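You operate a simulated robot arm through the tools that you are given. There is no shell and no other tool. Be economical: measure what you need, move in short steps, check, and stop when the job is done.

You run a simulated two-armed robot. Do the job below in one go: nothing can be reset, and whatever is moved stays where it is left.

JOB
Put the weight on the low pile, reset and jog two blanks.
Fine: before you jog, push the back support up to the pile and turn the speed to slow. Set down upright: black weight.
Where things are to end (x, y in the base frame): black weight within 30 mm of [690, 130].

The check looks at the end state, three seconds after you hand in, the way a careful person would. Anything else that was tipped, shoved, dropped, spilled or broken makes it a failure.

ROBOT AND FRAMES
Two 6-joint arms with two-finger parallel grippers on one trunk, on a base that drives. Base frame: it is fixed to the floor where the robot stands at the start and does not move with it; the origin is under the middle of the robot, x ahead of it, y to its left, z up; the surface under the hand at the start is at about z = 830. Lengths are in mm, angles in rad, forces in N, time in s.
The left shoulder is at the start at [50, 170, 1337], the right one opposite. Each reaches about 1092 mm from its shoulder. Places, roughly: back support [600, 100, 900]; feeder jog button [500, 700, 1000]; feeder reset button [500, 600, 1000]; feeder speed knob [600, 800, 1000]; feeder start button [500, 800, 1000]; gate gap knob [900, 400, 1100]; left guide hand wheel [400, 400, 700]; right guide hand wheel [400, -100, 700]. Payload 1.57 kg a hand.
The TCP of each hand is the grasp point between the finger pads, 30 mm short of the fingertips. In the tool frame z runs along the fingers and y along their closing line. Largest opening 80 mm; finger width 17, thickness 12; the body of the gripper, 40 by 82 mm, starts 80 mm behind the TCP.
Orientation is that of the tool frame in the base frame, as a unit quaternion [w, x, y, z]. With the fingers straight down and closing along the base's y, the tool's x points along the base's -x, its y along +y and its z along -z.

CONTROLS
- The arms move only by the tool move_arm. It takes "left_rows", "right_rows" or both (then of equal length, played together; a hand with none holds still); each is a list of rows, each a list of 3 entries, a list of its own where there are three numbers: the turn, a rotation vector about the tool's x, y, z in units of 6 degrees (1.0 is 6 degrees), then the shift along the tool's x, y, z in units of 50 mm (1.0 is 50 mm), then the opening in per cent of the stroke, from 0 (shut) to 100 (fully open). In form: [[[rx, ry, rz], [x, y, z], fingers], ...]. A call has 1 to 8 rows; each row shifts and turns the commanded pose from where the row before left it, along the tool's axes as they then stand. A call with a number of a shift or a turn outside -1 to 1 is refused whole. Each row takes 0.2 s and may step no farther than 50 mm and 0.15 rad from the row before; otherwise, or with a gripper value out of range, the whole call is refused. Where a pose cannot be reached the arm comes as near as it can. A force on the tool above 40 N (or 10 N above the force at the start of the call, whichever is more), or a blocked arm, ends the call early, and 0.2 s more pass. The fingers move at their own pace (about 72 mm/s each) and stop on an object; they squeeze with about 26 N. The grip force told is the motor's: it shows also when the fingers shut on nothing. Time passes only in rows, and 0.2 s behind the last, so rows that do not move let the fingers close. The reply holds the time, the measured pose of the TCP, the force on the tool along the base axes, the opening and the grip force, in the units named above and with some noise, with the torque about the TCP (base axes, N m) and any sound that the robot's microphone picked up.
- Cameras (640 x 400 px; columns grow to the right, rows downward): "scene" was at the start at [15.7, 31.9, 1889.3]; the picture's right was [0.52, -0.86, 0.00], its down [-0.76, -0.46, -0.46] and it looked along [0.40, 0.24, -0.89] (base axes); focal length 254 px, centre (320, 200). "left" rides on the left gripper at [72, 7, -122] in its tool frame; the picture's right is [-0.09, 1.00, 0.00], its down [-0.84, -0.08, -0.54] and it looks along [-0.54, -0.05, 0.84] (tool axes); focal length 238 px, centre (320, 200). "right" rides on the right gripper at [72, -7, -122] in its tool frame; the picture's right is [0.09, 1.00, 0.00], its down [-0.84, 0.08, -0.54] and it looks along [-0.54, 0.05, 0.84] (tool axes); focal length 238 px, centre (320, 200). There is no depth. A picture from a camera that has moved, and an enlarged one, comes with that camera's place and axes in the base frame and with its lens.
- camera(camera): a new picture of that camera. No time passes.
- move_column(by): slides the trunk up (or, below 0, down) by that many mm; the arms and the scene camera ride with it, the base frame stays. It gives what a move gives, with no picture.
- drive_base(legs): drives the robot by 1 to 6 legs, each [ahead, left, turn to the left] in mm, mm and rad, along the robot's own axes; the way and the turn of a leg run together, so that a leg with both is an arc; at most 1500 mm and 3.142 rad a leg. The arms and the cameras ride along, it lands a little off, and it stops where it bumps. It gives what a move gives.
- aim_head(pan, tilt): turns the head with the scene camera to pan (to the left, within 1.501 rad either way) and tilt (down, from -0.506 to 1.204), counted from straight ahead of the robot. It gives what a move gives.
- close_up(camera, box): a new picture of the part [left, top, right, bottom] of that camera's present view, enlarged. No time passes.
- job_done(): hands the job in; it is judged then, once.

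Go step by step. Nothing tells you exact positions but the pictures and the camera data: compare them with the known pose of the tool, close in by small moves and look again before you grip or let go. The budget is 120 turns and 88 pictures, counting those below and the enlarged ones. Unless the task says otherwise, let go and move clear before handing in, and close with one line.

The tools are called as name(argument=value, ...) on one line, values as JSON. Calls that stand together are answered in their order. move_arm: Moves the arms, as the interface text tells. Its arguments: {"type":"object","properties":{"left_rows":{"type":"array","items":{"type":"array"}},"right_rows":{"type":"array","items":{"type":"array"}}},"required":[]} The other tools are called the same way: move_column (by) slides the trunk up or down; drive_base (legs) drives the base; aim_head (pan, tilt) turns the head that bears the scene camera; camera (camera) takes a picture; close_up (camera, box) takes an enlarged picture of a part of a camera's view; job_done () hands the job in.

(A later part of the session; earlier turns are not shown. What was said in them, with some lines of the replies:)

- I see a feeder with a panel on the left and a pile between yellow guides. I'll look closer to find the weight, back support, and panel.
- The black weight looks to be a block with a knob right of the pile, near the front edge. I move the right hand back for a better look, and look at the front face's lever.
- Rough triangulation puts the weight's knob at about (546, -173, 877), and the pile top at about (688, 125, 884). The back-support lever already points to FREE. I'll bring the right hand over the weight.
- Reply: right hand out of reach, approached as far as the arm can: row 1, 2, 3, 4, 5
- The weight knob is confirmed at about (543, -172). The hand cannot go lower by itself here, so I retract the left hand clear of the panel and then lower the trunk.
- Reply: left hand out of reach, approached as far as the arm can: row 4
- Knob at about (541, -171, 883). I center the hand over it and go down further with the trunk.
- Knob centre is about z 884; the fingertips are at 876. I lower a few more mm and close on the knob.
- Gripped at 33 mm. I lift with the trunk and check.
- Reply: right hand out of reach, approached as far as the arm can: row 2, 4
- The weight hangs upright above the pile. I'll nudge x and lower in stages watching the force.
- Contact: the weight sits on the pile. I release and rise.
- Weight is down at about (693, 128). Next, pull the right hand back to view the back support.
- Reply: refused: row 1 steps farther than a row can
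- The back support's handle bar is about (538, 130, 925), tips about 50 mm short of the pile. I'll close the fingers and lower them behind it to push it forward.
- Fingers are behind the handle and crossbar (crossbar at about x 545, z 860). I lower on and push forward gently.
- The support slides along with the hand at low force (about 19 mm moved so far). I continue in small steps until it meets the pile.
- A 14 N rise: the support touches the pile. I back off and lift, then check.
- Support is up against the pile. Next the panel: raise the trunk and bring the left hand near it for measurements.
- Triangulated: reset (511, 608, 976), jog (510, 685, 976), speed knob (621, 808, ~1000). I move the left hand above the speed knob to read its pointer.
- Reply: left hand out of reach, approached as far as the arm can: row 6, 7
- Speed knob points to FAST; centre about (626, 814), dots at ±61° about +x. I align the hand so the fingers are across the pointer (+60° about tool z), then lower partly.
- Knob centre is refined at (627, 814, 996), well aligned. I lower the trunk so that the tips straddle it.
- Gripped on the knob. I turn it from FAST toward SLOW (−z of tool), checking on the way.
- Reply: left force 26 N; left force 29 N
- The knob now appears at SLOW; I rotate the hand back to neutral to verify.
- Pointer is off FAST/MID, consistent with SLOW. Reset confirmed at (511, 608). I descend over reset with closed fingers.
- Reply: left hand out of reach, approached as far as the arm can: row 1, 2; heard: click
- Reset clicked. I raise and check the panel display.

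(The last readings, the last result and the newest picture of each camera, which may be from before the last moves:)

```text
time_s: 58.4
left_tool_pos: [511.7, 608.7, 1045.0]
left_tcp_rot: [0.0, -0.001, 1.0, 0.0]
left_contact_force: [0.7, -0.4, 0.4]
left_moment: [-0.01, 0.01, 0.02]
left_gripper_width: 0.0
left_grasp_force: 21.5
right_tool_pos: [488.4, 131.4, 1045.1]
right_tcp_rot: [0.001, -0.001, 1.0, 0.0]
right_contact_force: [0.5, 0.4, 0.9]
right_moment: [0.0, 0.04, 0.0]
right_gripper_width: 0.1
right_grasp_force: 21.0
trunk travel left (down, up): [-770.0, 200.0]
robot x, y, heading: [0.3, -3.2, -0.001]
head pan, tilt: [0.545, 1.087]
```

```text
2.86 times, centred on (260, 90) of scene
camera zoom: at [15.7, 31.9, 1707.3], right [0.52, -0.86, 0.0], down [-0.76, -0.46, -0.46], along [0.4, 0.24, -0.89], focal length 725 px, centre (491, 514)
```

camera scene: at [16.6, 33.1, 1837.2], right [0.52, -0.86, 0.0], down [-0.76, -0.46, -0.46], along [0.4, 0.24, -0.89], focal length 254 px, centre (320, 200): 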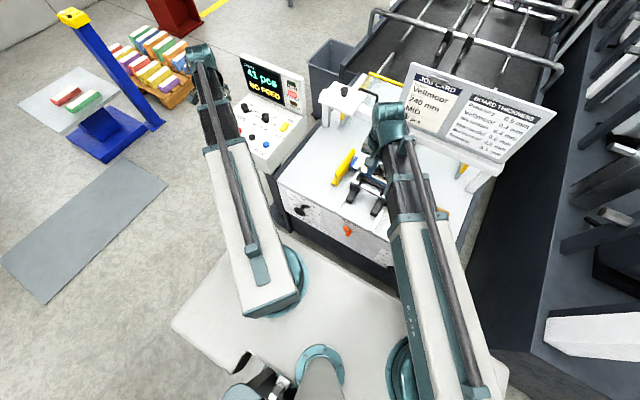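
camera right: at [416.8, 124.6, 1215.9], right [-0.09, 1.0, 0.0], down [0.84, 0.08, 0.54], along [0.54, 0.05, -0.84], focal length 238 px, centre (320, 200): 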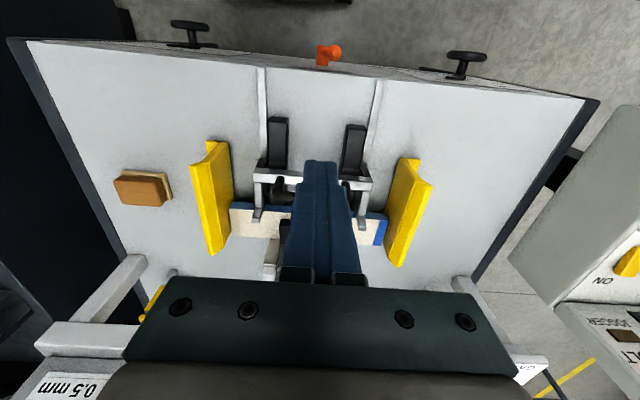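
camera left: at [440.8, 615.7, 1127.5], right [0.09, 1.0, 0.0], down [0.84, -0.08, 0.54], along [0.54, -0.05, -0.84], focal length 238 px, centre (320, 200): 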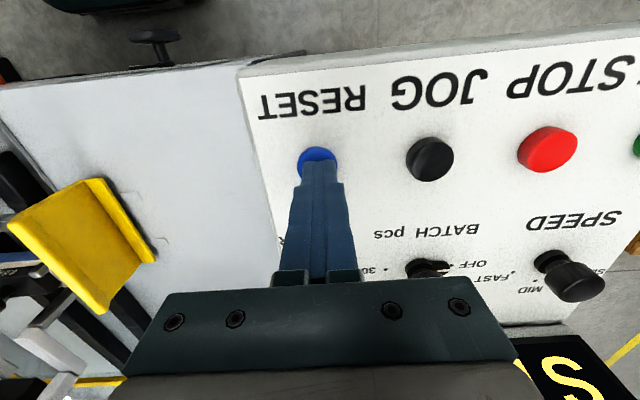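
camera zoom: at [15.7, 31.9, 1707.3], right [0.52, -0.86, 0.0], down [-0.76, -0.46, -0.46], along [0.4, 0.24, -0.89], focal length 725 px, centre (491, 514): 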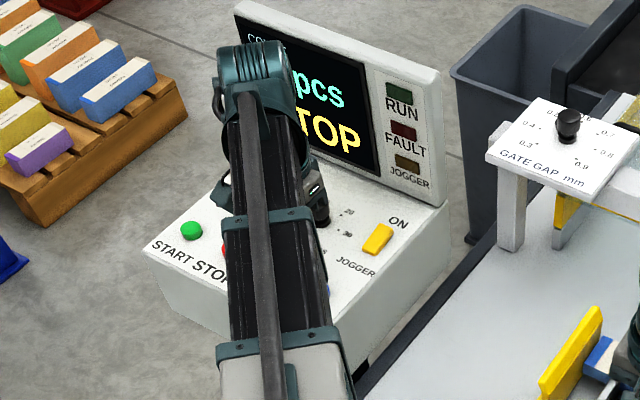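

Fault cleared, display says STOP. Now over the JOG button, first jog.

move_arm(left_rows=[[[0, 0, 0], [0, 0.77, 0], 0], [[0, 0, 0], [0, 0.77, 0], 0], [[0, 0, 0], [0, 0, 0], 0]])

camera(camera="left")

close_up(camera="scene", box=[180, 20, 340, 160])

```text
time_s: 59.2
left_tool_pos: [511.4, 682.8, 1045.0]
left_tcp_rot: [0.0, 0.0, 1.0, 0.0]
left_contact_force: [-0.1, 0.6, -0.4]
left_moment: [-0.02, 0.01, 0.01]
left_gripper_width: 0.1
left_grasp_force: 21.1
right_tool_pos: [488.8, 131.0, 1044.6]
right_tcp_rot: [0.0, 0.0, 1.0, 0.0]
right_contact_force: [0.5, -0.1, 0.4]
right_moment: [0.01, -0.03, -0.01]
right_gripper_width: 0.0
right_grasp_force: 21.5
trunk travel left (down, up): [-770.0, 200.0]
robot x, y, heading: [-3.7, 1.7, 0.001]
head pan, tilt: [0.545, 1.087]
```

```text
26 pictures are left
camera left: at [440.1, 691.1, 1166.8], right [0.09, 1.0, 0.0], down [0.84, -0.08, 0.54], along [0.54, -0.05, -0.84], focal length 238 px, centre (320, 200)
```

left: 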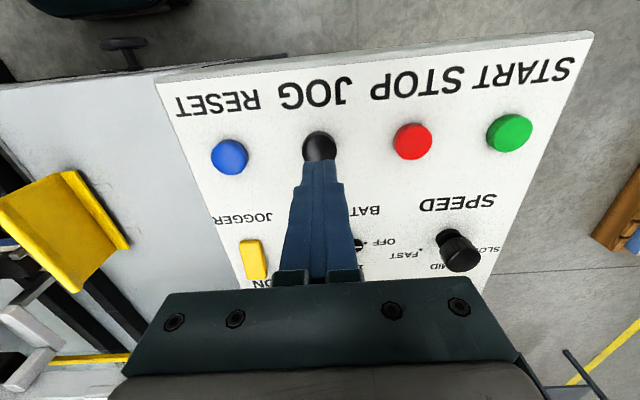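

```text
2.86 times, centred on (260, 90) of scene
camera zoom: at [15.6, 31.7, 1707.3], right [0.52, -0.86, 0.0], down [-0.76, -0.46, -0.46], along [0.4, 0.24, -0.89], focal length 725 px, centre (491, 514)
```

zoom: 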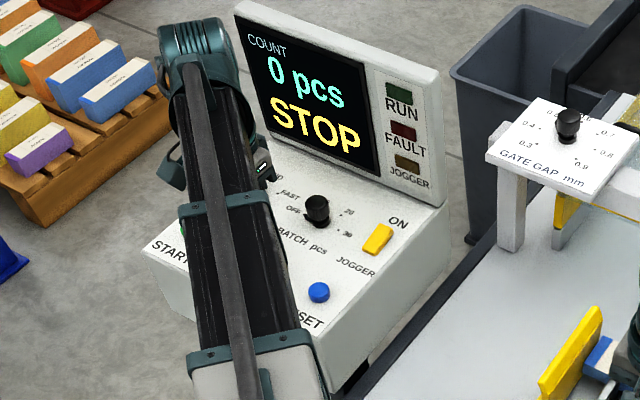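

close_up(camera="left", box=[410, 215, 510, 285])

move_column(by=-32)

```text
5.71 times, centred on (460, 250) of left
camera zoom: at [440.1, 691.1, 1166.8], right [0.09, 1.0, 0.0], down [0.84, -0.08, 0.54], along [0.54, -0.05, -0.84], focal length 1362 px, centre (-480, -86)
```

zoom: 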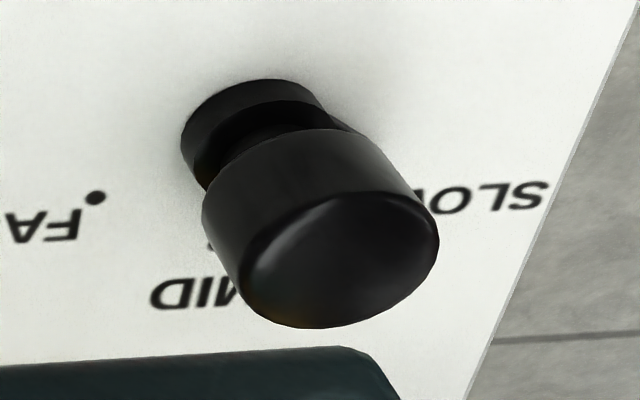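

```text
time_s: 60.0
left_tool_pos: [510.9, 684.2, 1012.2]
left_tcp_rot: [0.001, 0.0, 1.0, 0.0]
left_contact_force: [-0.4, 1.2, 0.3]
left_moment: [0.0, -0.01, -0.01]
left_gripper_width: 0.0
left_grasp_force: 20.9
right_tool_pos: [489.8, 131.2, 1012.9]
right_tcp_rot: [0.001, 0.0, 1.0, -0.001]
right_contact_force: [0.6, 0.5, 0.1]
right_moment: [-0.02, 0.02, -0.01]
right_gripper_width: 0.0
right_grasp_force: 21.6
trunk travel left (down, up): [-738.0, 232.0]
robot x, y, heading: [-1.7, 0.1, 0.003]
head pan, tilt: [0.545, 1.087]
```

Before jogging I want to verify the pointer truly sits on SLOW, so I look from the other side.

move_column(by=90)

move_arm(left_rows=[[[0, 0, 0], [0, 0.98, 0], 0], [[0, 0, 0], [0, 0.98, 0], 0], [[0, 0, 0], [0, 0.98, 0], 0], [[0, 0, 0], [0, 0.98, 0], 0], [[0, 0, 0], [-0.5, 0.6, 0], 0]])

close_up(camera="left", box=[180, 80, 320, 220])

```text
time_s: 61.2
left_tool_pos: [509.7, 684.0, 1102.2]
left_tcp_rot: [-0.001, 0.0, 1.0, 0.001]
left_contact_force: [-0.2, 0.3, -1.4]
left_moment: [0.0, 0.0, -0.01]
left_gripper_width: 0.0
left_grasp_force: 20.9
right_tool_pos: [488.1, 131.3, 1102.9]
right_tcp_rot: [0.0, 0.0, 1.0, 0.0]
right_contact_force: [-0.5, 0.1, -0.5]
right_moment: [0.02, 0.01, -0.01]
right_gripper_width: 0.1
right_grasp_force: 21.3
trunk travel left (down, up): [-828.0, 142.0]
robot x, y, heading: [0.5, -2.7, -0.001]
head pan, tilt: [0.545, 1.087]
```

```text
time_s: 62.4
left_tool_pos: [524.9, 901.6, 1103.6]
left_tcp_rot: [0.001, 0.0, 1.0, 0.001]
left_contact_force: [0.7, 0.1, 0.3]
left_moment: [0.01, 0.02, 0.01]
left_gripper_width: 0.0
left_grasp_force: 21.6
left hand out of reach, approached as far as the arm can: row 5
right_tool_pos: [490.1, 131.6, 1103.9]
right_tcp_rot: [0.001, -0.001, 1.0, 0.0]
right_contact_force: [0.0, 0.7, 0.4]
right_moment: [0.02, 0.05, -0.03]
right_gripper_width: 0.0
right_grasp_force: 21.3
trunk travel left (down, up): [-828.0, 142.0]
robot x, y, heading: [0.6, 0.9, 0.004]
head pan, tilt: [0.545, 1.087]
```

```text
2.86 times, centred on (250, 150) of left
camera zoom: at [454.4, 909.2, 1224.7], right [0.09, 1.0, 0.0], down [0.84, -0.08, 0.54], along [0.54, -0.05, -0.84], focal length 681 px, centre (520, 343)
```

zoom: 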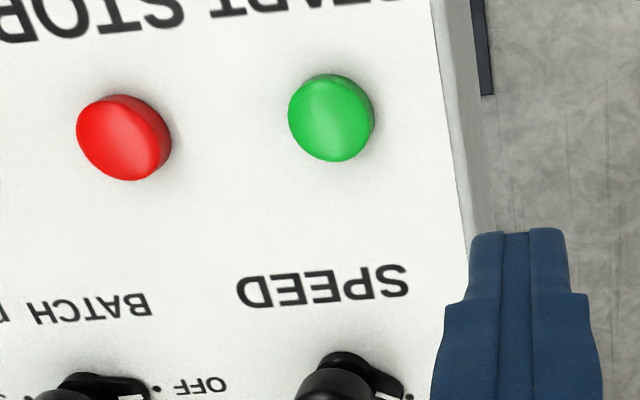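

close_up(camera="left", box=[250, 180, 340, 240])

```text
6.67 times, centred on (295, 210) of left
camera zoom: at [454.4, 909.2, 1224.7], right [0.09, 1.0, 0.0], down [0.84, -0.08, 0.54], along [0.54, -0.05, -0.84], focal length 1589 px, centre (487, 133)
```

zoom: 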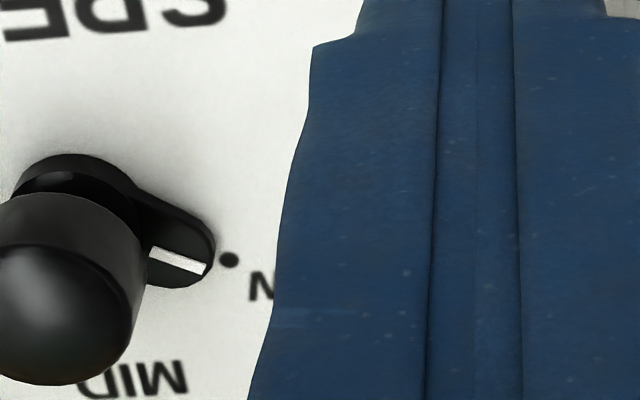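

The pointer is on SLOW. Back to JOG for the first press.

move_arm(left_rows=[[[0, 0, 0], [0.28, -0.87, 0], 0], [[0, 0, 0], [0, -0.87, 0], 0], [[0, 0, 0], [0, -0.87, 0], 0], [[0, 0, 0], [0, -0.87, 0], 0], [[0, 0, 0], [0, -0.86, 0], 0], [[0, 0, 0], [0, 0, 0], 0]])

move_column(by=-88)

camera(camera="left")

```text
time_s: 63.8
left_tool_pos: [511.2, 684.0, 1102.5]
left_tcp_rot: [0.0, 0.0, 1.0, 0.0]
left_contact_force: [-0.2, -0.3, 0.4]
left_moment: [0.02, 0.0, -0.02]
left_gripper_width: 0.1
left_grasp_force: 21.0
right_tool_pos: [489.3, 131.7, 1103.4]
right_tcp_rot: [0.0, 0.001, 1.0, 0.0]
right_contact_force: [-0.4, 0.6, 0.1]
right_moment: [-0.05, -0.01, 0.02]
right_gripper_width: 0.0
right_grasp_force: 21.5
trunk travel left (down, up): [-828.0, 142.0]
robot x, y, heading: [2.9, -1.3, 0.0]
head pan, tilt: [0.545, 1.087]
```

```text
time_s: 65.1
left_tool_pos: [510.4, 683.6, 1015.1]
left_tcp_rot: [0.0, 0.0, 1.0, 0.001]
left_contact_force: [-0.3, 0.1, -0.5]
left_moment: [-0.01, 0.05, 0.0]
left_gripper_width: 0.0
left_grasp_force: 21.3
right_tool_pos: [489.0, 132.5, 1015.0]
right_tcp_rot: [0.0, 0.0, 1.0, 0.0]
right_contact_force: [0.3, 0.0, -0.4]
right_moment: [0.0, -0.01, 0.01]
right_gripper_width: 0.0
right_grasp_force: 21.3
trunk travel left (down, up): [-740.0, 230.0]
robot x, y, heading: [-1.1, -2.5, -0.001]
head pan, tilt: [0.545, 1.087]
```

```text
21 pictures are left
camera left: at [439.9, 691.0, 1136.9], right [0.09, 1.0, 0.0], down [0.84, -0.08, 0.54], along [0.54, -0.05, -0.84], focal length 238 px, centre (320, 200)
```

left: 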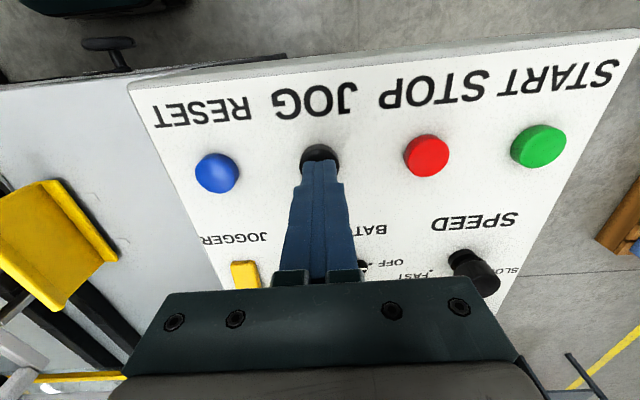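

move_column(by=-6)

```text
time_s: 65.6
left_tool_pos: [511.6, 683.8, 1008.8]
left_tcp_rot: [0.0, 0.0, 1.0, 0.0]
left_contact_force: [-0.7, -0.2, 2.5]
left_moment: [-0.01, -0.02, -0.02]
left_gripper_width: 0.0
left_grasp_force: 21.7
right_tool_pos: [489.4, 131.0, 1009.8]
right_tcp_rot: [0.001, 0.0, 1.0, 0.0]
right_contact_force: [-0.3, -0.9, -0.8]
right_moment: [0.01, -0.01, 0.01]
right_gripper_width: 0.0
right_grasp_force: 21.1
trunk travel left (down, up): [-734.0, 236.0]
robot x, y, heading: [-0.4, 0.2, 0.006]
head pan, tilt: [0.545, 1.087]
heard: click
```

Click heard; I rise off the button and read the counter.

move_column(by=10)

close_up(camera="scene", box=[180, 10, 440, 160])

```text
time_s: 66.2
left_tool_pos: [512.1, 684.1, 1018.6]
left_tcp_rot: [-0.001, -0.001, 1.0, 0.0]
left_contact_force: [0.1, -0.8, 1.1]
left_moment: [-0.01, -0.01, -0.04]
left_gripper_width: 0.0
left_grasp_force: 21.7
right_tool_pos: [490.2, 133.2, 1018.4]
right_tcp_rot: [0.001, 0.0, 1.0, 0.0]
right_contact_force: [-0.3, 0.2, -0.2]
right_moment: [0.0, 0.01, -0.01]
right_gripper_width: 0.0
right_grasp_force: 21.4
trunk travel left (down, up): [-744.0, 226.0]
robot x, y, heading: [0.4, 0.8, -0.001]
head pan, tilt: [0.545, 1.087]
```

```text
2.46 times, centred on (310, 85) of scene
camera zoom: at [15.8, 32.1, 1681.3], right [0.52, -0.86, 0.0], down [-0.76, -0.46, -0.46], along [0.4, 0.24, -0.89], focal length 624 px, centre (345, 483)
```

zoom: 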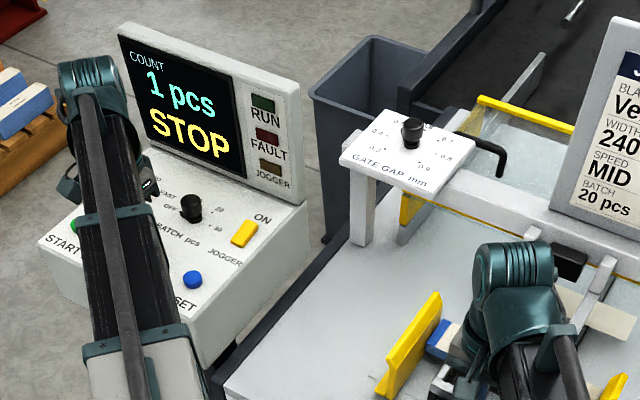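

Count is 1 and a blank is travelling. I wait a moment, then press again.

move_arm(left_rows=[[[0, 0, 0], [0, 0, 0], 0], [[0, 0, 0], [0, 0, 0], 0], [[0, 0, 0], [0, 0, 0], 0], [[0, 0, 0], [0, 0, 0], 0], [[0, 0, 0], [0, 0, 0], 0], [[0, 0, 0], [0, 0, 0], 0], [[0, 0, 0], [0, 0, 0], 0], [[0, 0, 0], [0, 0, 0], 0]])

close_up(camera="scene", box=[200, 10, 460, 160])

```text
time_s: 68.0
left_tool_pos: [511.2, 683.5, 1018.9]
left_tcp_rot: [0.0, 0.0, 1.0, -0.001]
left_contact_force: [0.2, 1.0, 0.7]
left_moment: [0.01, 0.02, -0.02]
left_gripper_width: 0.3
left_grasp_force: 21.2
right_tool_pos: [490.0, 131.0, 1018.9]
right_tcp_rot: [0.0, -0.001, 1.0, 0.0]
right_contact_force: [-1.2, 0.4, -0.3]
right_moment: [-0.02, -0.01, -0.01]
right_gripper_width: 0.1
right_grasp_force: 21.1
trunk travel left (down, up): [-744.0, 226.0]
robot x, y, heading: [2.0, 0.9, -0.001]
head pan, tilt: [0.545, 1.087]
```

```text
2.46 times, centred on (330, 85) of scene
camera zoom: at [15.6, 31.9, 1681.3], right [0.52, -0.86, 0.0], down [-0.76, -0.46, -0.46], along [0.4, 0.24, -0.89], focal length 624 px, centre (295, 483)
```

zoom: 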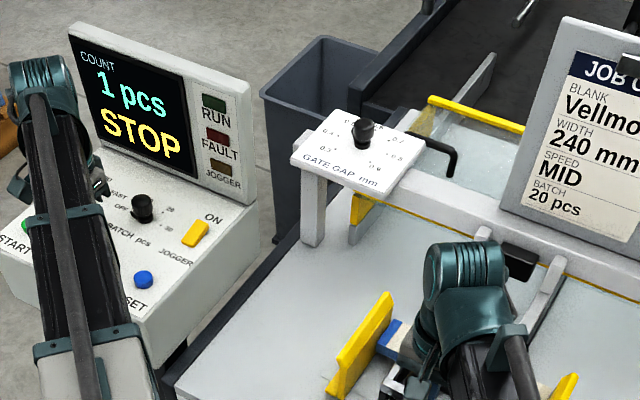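

move_column(by=-10)

move_column(by=60)

move_arm(left_rows=[[[0, 0, 0], [0.9, 0, 0], 0], [[0, 0, 0], [0.9, 0, 0], 0], [[0, 0, 0], [0.9, 0, 0], 0], [[0, 0, 0], [0, 0, 0], 0], [[0, 0, 0], [0, 0, 0], 0], [[0, 0, 0], [0, 0, 0], 0], [[0, 0, 0], [0, 0, 0], 0]])

close_up(camera="scene", box=[200, 10, 460, 180])

camera(camera="right")

```text
time_s: 68.6
left_tool_pos: [511.4, 683.2, 1008.5]
left_tcp_rot: [0.001, -0.001, 1.0, 0.0]
left_contact_force: [-0.6, 0.6, 2.7]
left_moment: [0.01, 0.0, 0.02]
left_gripper_width: 0.0
left_grasp_force: 21.7
right_tool_pos: [489.2, 132.3, 1009.3]
right_tcp_rot: [0.001, 0.001, 1.0, 0.001]
right_contact_force: [0.8, 0.6, 0.0]
right_moment: [0.01, 0.01, 0.01]
right_gripper_width: 0.2
right_grasp_force: 20.9
trunk travel left (down, up): [-734.0, 236.0]
robot x, y, heading: [-1.2, 1.1, -0.0]
head pan, tilt: [0.545, 1.087]
heard: click
```

```text
time_s: 69.6
left_tool_pos: [511.3, 683.9, 1069.5]
left_tcp_rot: [-0.001, -0.001, 1.0, 0.0]
left_contact_force: [-0.1, -0.1, -0.2]
left_moment: [-0.01, -0.03, 0.02]
left_gripper_width: 0.1
left_grasp_force: 21.4
right_tool_pos: [489.3, 132.3, 1067.8]
right_tcp_rot: [0.0, -0.001, 1.0, 0.0]
right_contact_force: [-0.4, 0.3, 0.3]
right_moment: [-0.01, 0.0, -0.01]
right_gripper_width: 0.2
right_grasp_force: 20.7
trunk travel left (down, up): [-794.0, 176.0]
robot x, y, heading: [1.7, -1.2, -0.002]
head pan, tilt: [0.545, 1.087]
```

```text
time_s: 71.2
left_tool_pos: [376.2, 685.1, 1068.3]
left_tcp_rot: [0.0, 0.0, 1.0, -0.001]
left_contact_force: [0.2, -0.7, -0.1]
left_moment: [-0.03, -0.01, -0.01]
left_gripper_width: 0.0
left_grasp_force: 21.3
right_tool_pos: [489.7, 131.6, 1068.8]
right_tcp_rot: [0.0, 0.0, 1.0, 0.0]
right_contact_force: [0.1, 0.0, -1.6]
right_moment: [0.02, -0.03, 0.01]
right_gripper_width: 0.0
right_grasp_force: 21.6
trunk travel left (down, up): [-794.0, 176.0]
robot x, y, heading: [-2.0, -0.8, -0.001]
head pan, tilt: [0.545, 1.087]
```

```text
2.35 times, centred on (330, 95) of scene
camera zoom: at [15.6, 31.9, 1731.3], right [0.52, -0.86, 0.0], down [-0.76, -0.46, -0.46], along [0.4, 0.24, -0.89], focal length 597 px, centre (296, 447)
```

zoom: 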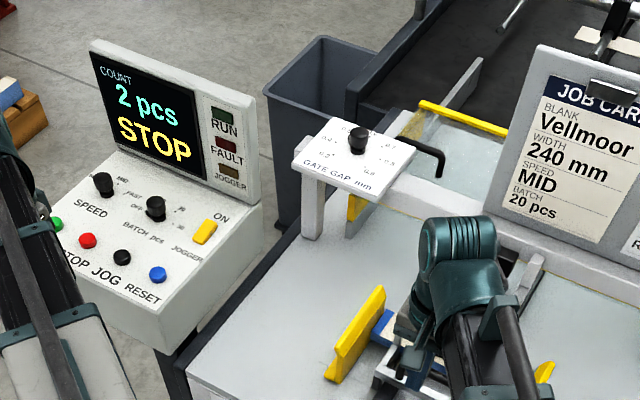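

```text
17 pictures are left
camera right: at [416.7, 124.5, 1189.9], right [-0.09, 1.0, 0.0], down [0.84, 0.08, 0.54], along [0.54, 0.05, -0.84], focal length 238 px, centre (320, 200)
```

right: 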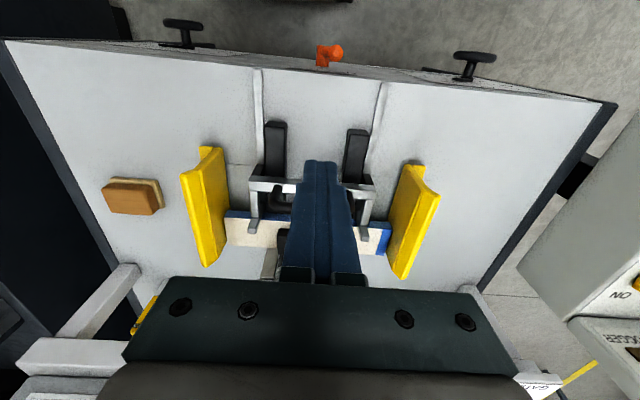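

Count reads 2 pcs, no fault. I move the right hand aside for a final check of the weight and support.

move_arm(right_rows=[[[0, 0, 0], [0.6, -0.7, 0], 100], [[0, 0, 0], [0, -0.98, 0], 100], [[0, 0, 0], [0, -0.98, 0], 100], [[0, 0, 0], [0, -0.98, 0], 100]])

close_up(camera="scene", box=[300, 60, 480, 220])

camera(camera="right")

```text
time_s: 72.2
left_tool_pos: [375.6, 685.2, 1069.1]
left_tcp_rot: [-0.001, 0.0, 1.0, -0.001]
left_contact_force: [0.2, -0.6, 0.0]
left_moment: [-0.02, 0.01, -0.02]
left_gripper_width: 0.0
left_grasp_force: 21.3
right_tool_pos: [457.1, -50.0, 1068.9]
right_tcp_rot: [-0.001, 0.0, 1.0, 0.001]
right_contact_force: [0.2, -0.3, 0.3]
right_moment: [0.05, 0.03, 0.02]
right_gripper_width: 80.0
right_grasp_force: 0.0
trunk travel left (down, up): [-794.0, 176.0]
robot x, y, heading: [1.5, -1.5, -0.001]
head pan, tilt: [0.545, 1.087]
```

```text
2.50 times, centred on (390, 140) of scene
camera zoom: at [15.5, 31.2, 1731.3], right [0.52, -0.86, 0.0], down [-0.76, -0.46, -0.46], along [0.4, 0.24, -0.89], focal length 634 px, centre (145, 350)
```

zoom: 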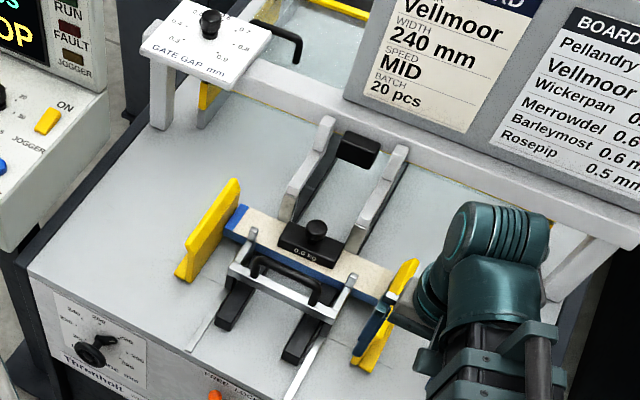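

```text
15 pictures are left
camera right: at [384.4, -57.8, 1189.9], right [-0.09, 1.0, 0.0], down [0.84, 0.08, 0.54], along [0.54, 0.05, -0.84], focal length 238 px, centre (320, 200)
```

right: 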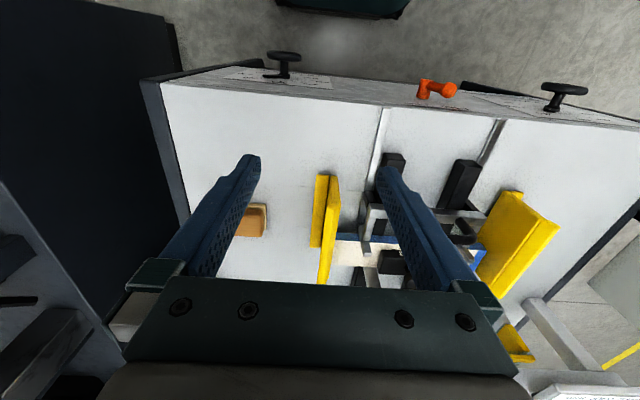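

The weight stands upright on the pile at about (694, 127). The support is against the pile, the speed is on SLOW, the fault is reset, the count is 2, and both hands are clear.

job_done()

```text
The job is handed in.
```

The job is handed in: the black weight stands upright on the pile at about (694, 127), within 30 mm of the target. The back support touches the pile, the speed knob is on SLOW, the fault is reset and the counter shows two blanks jogged.
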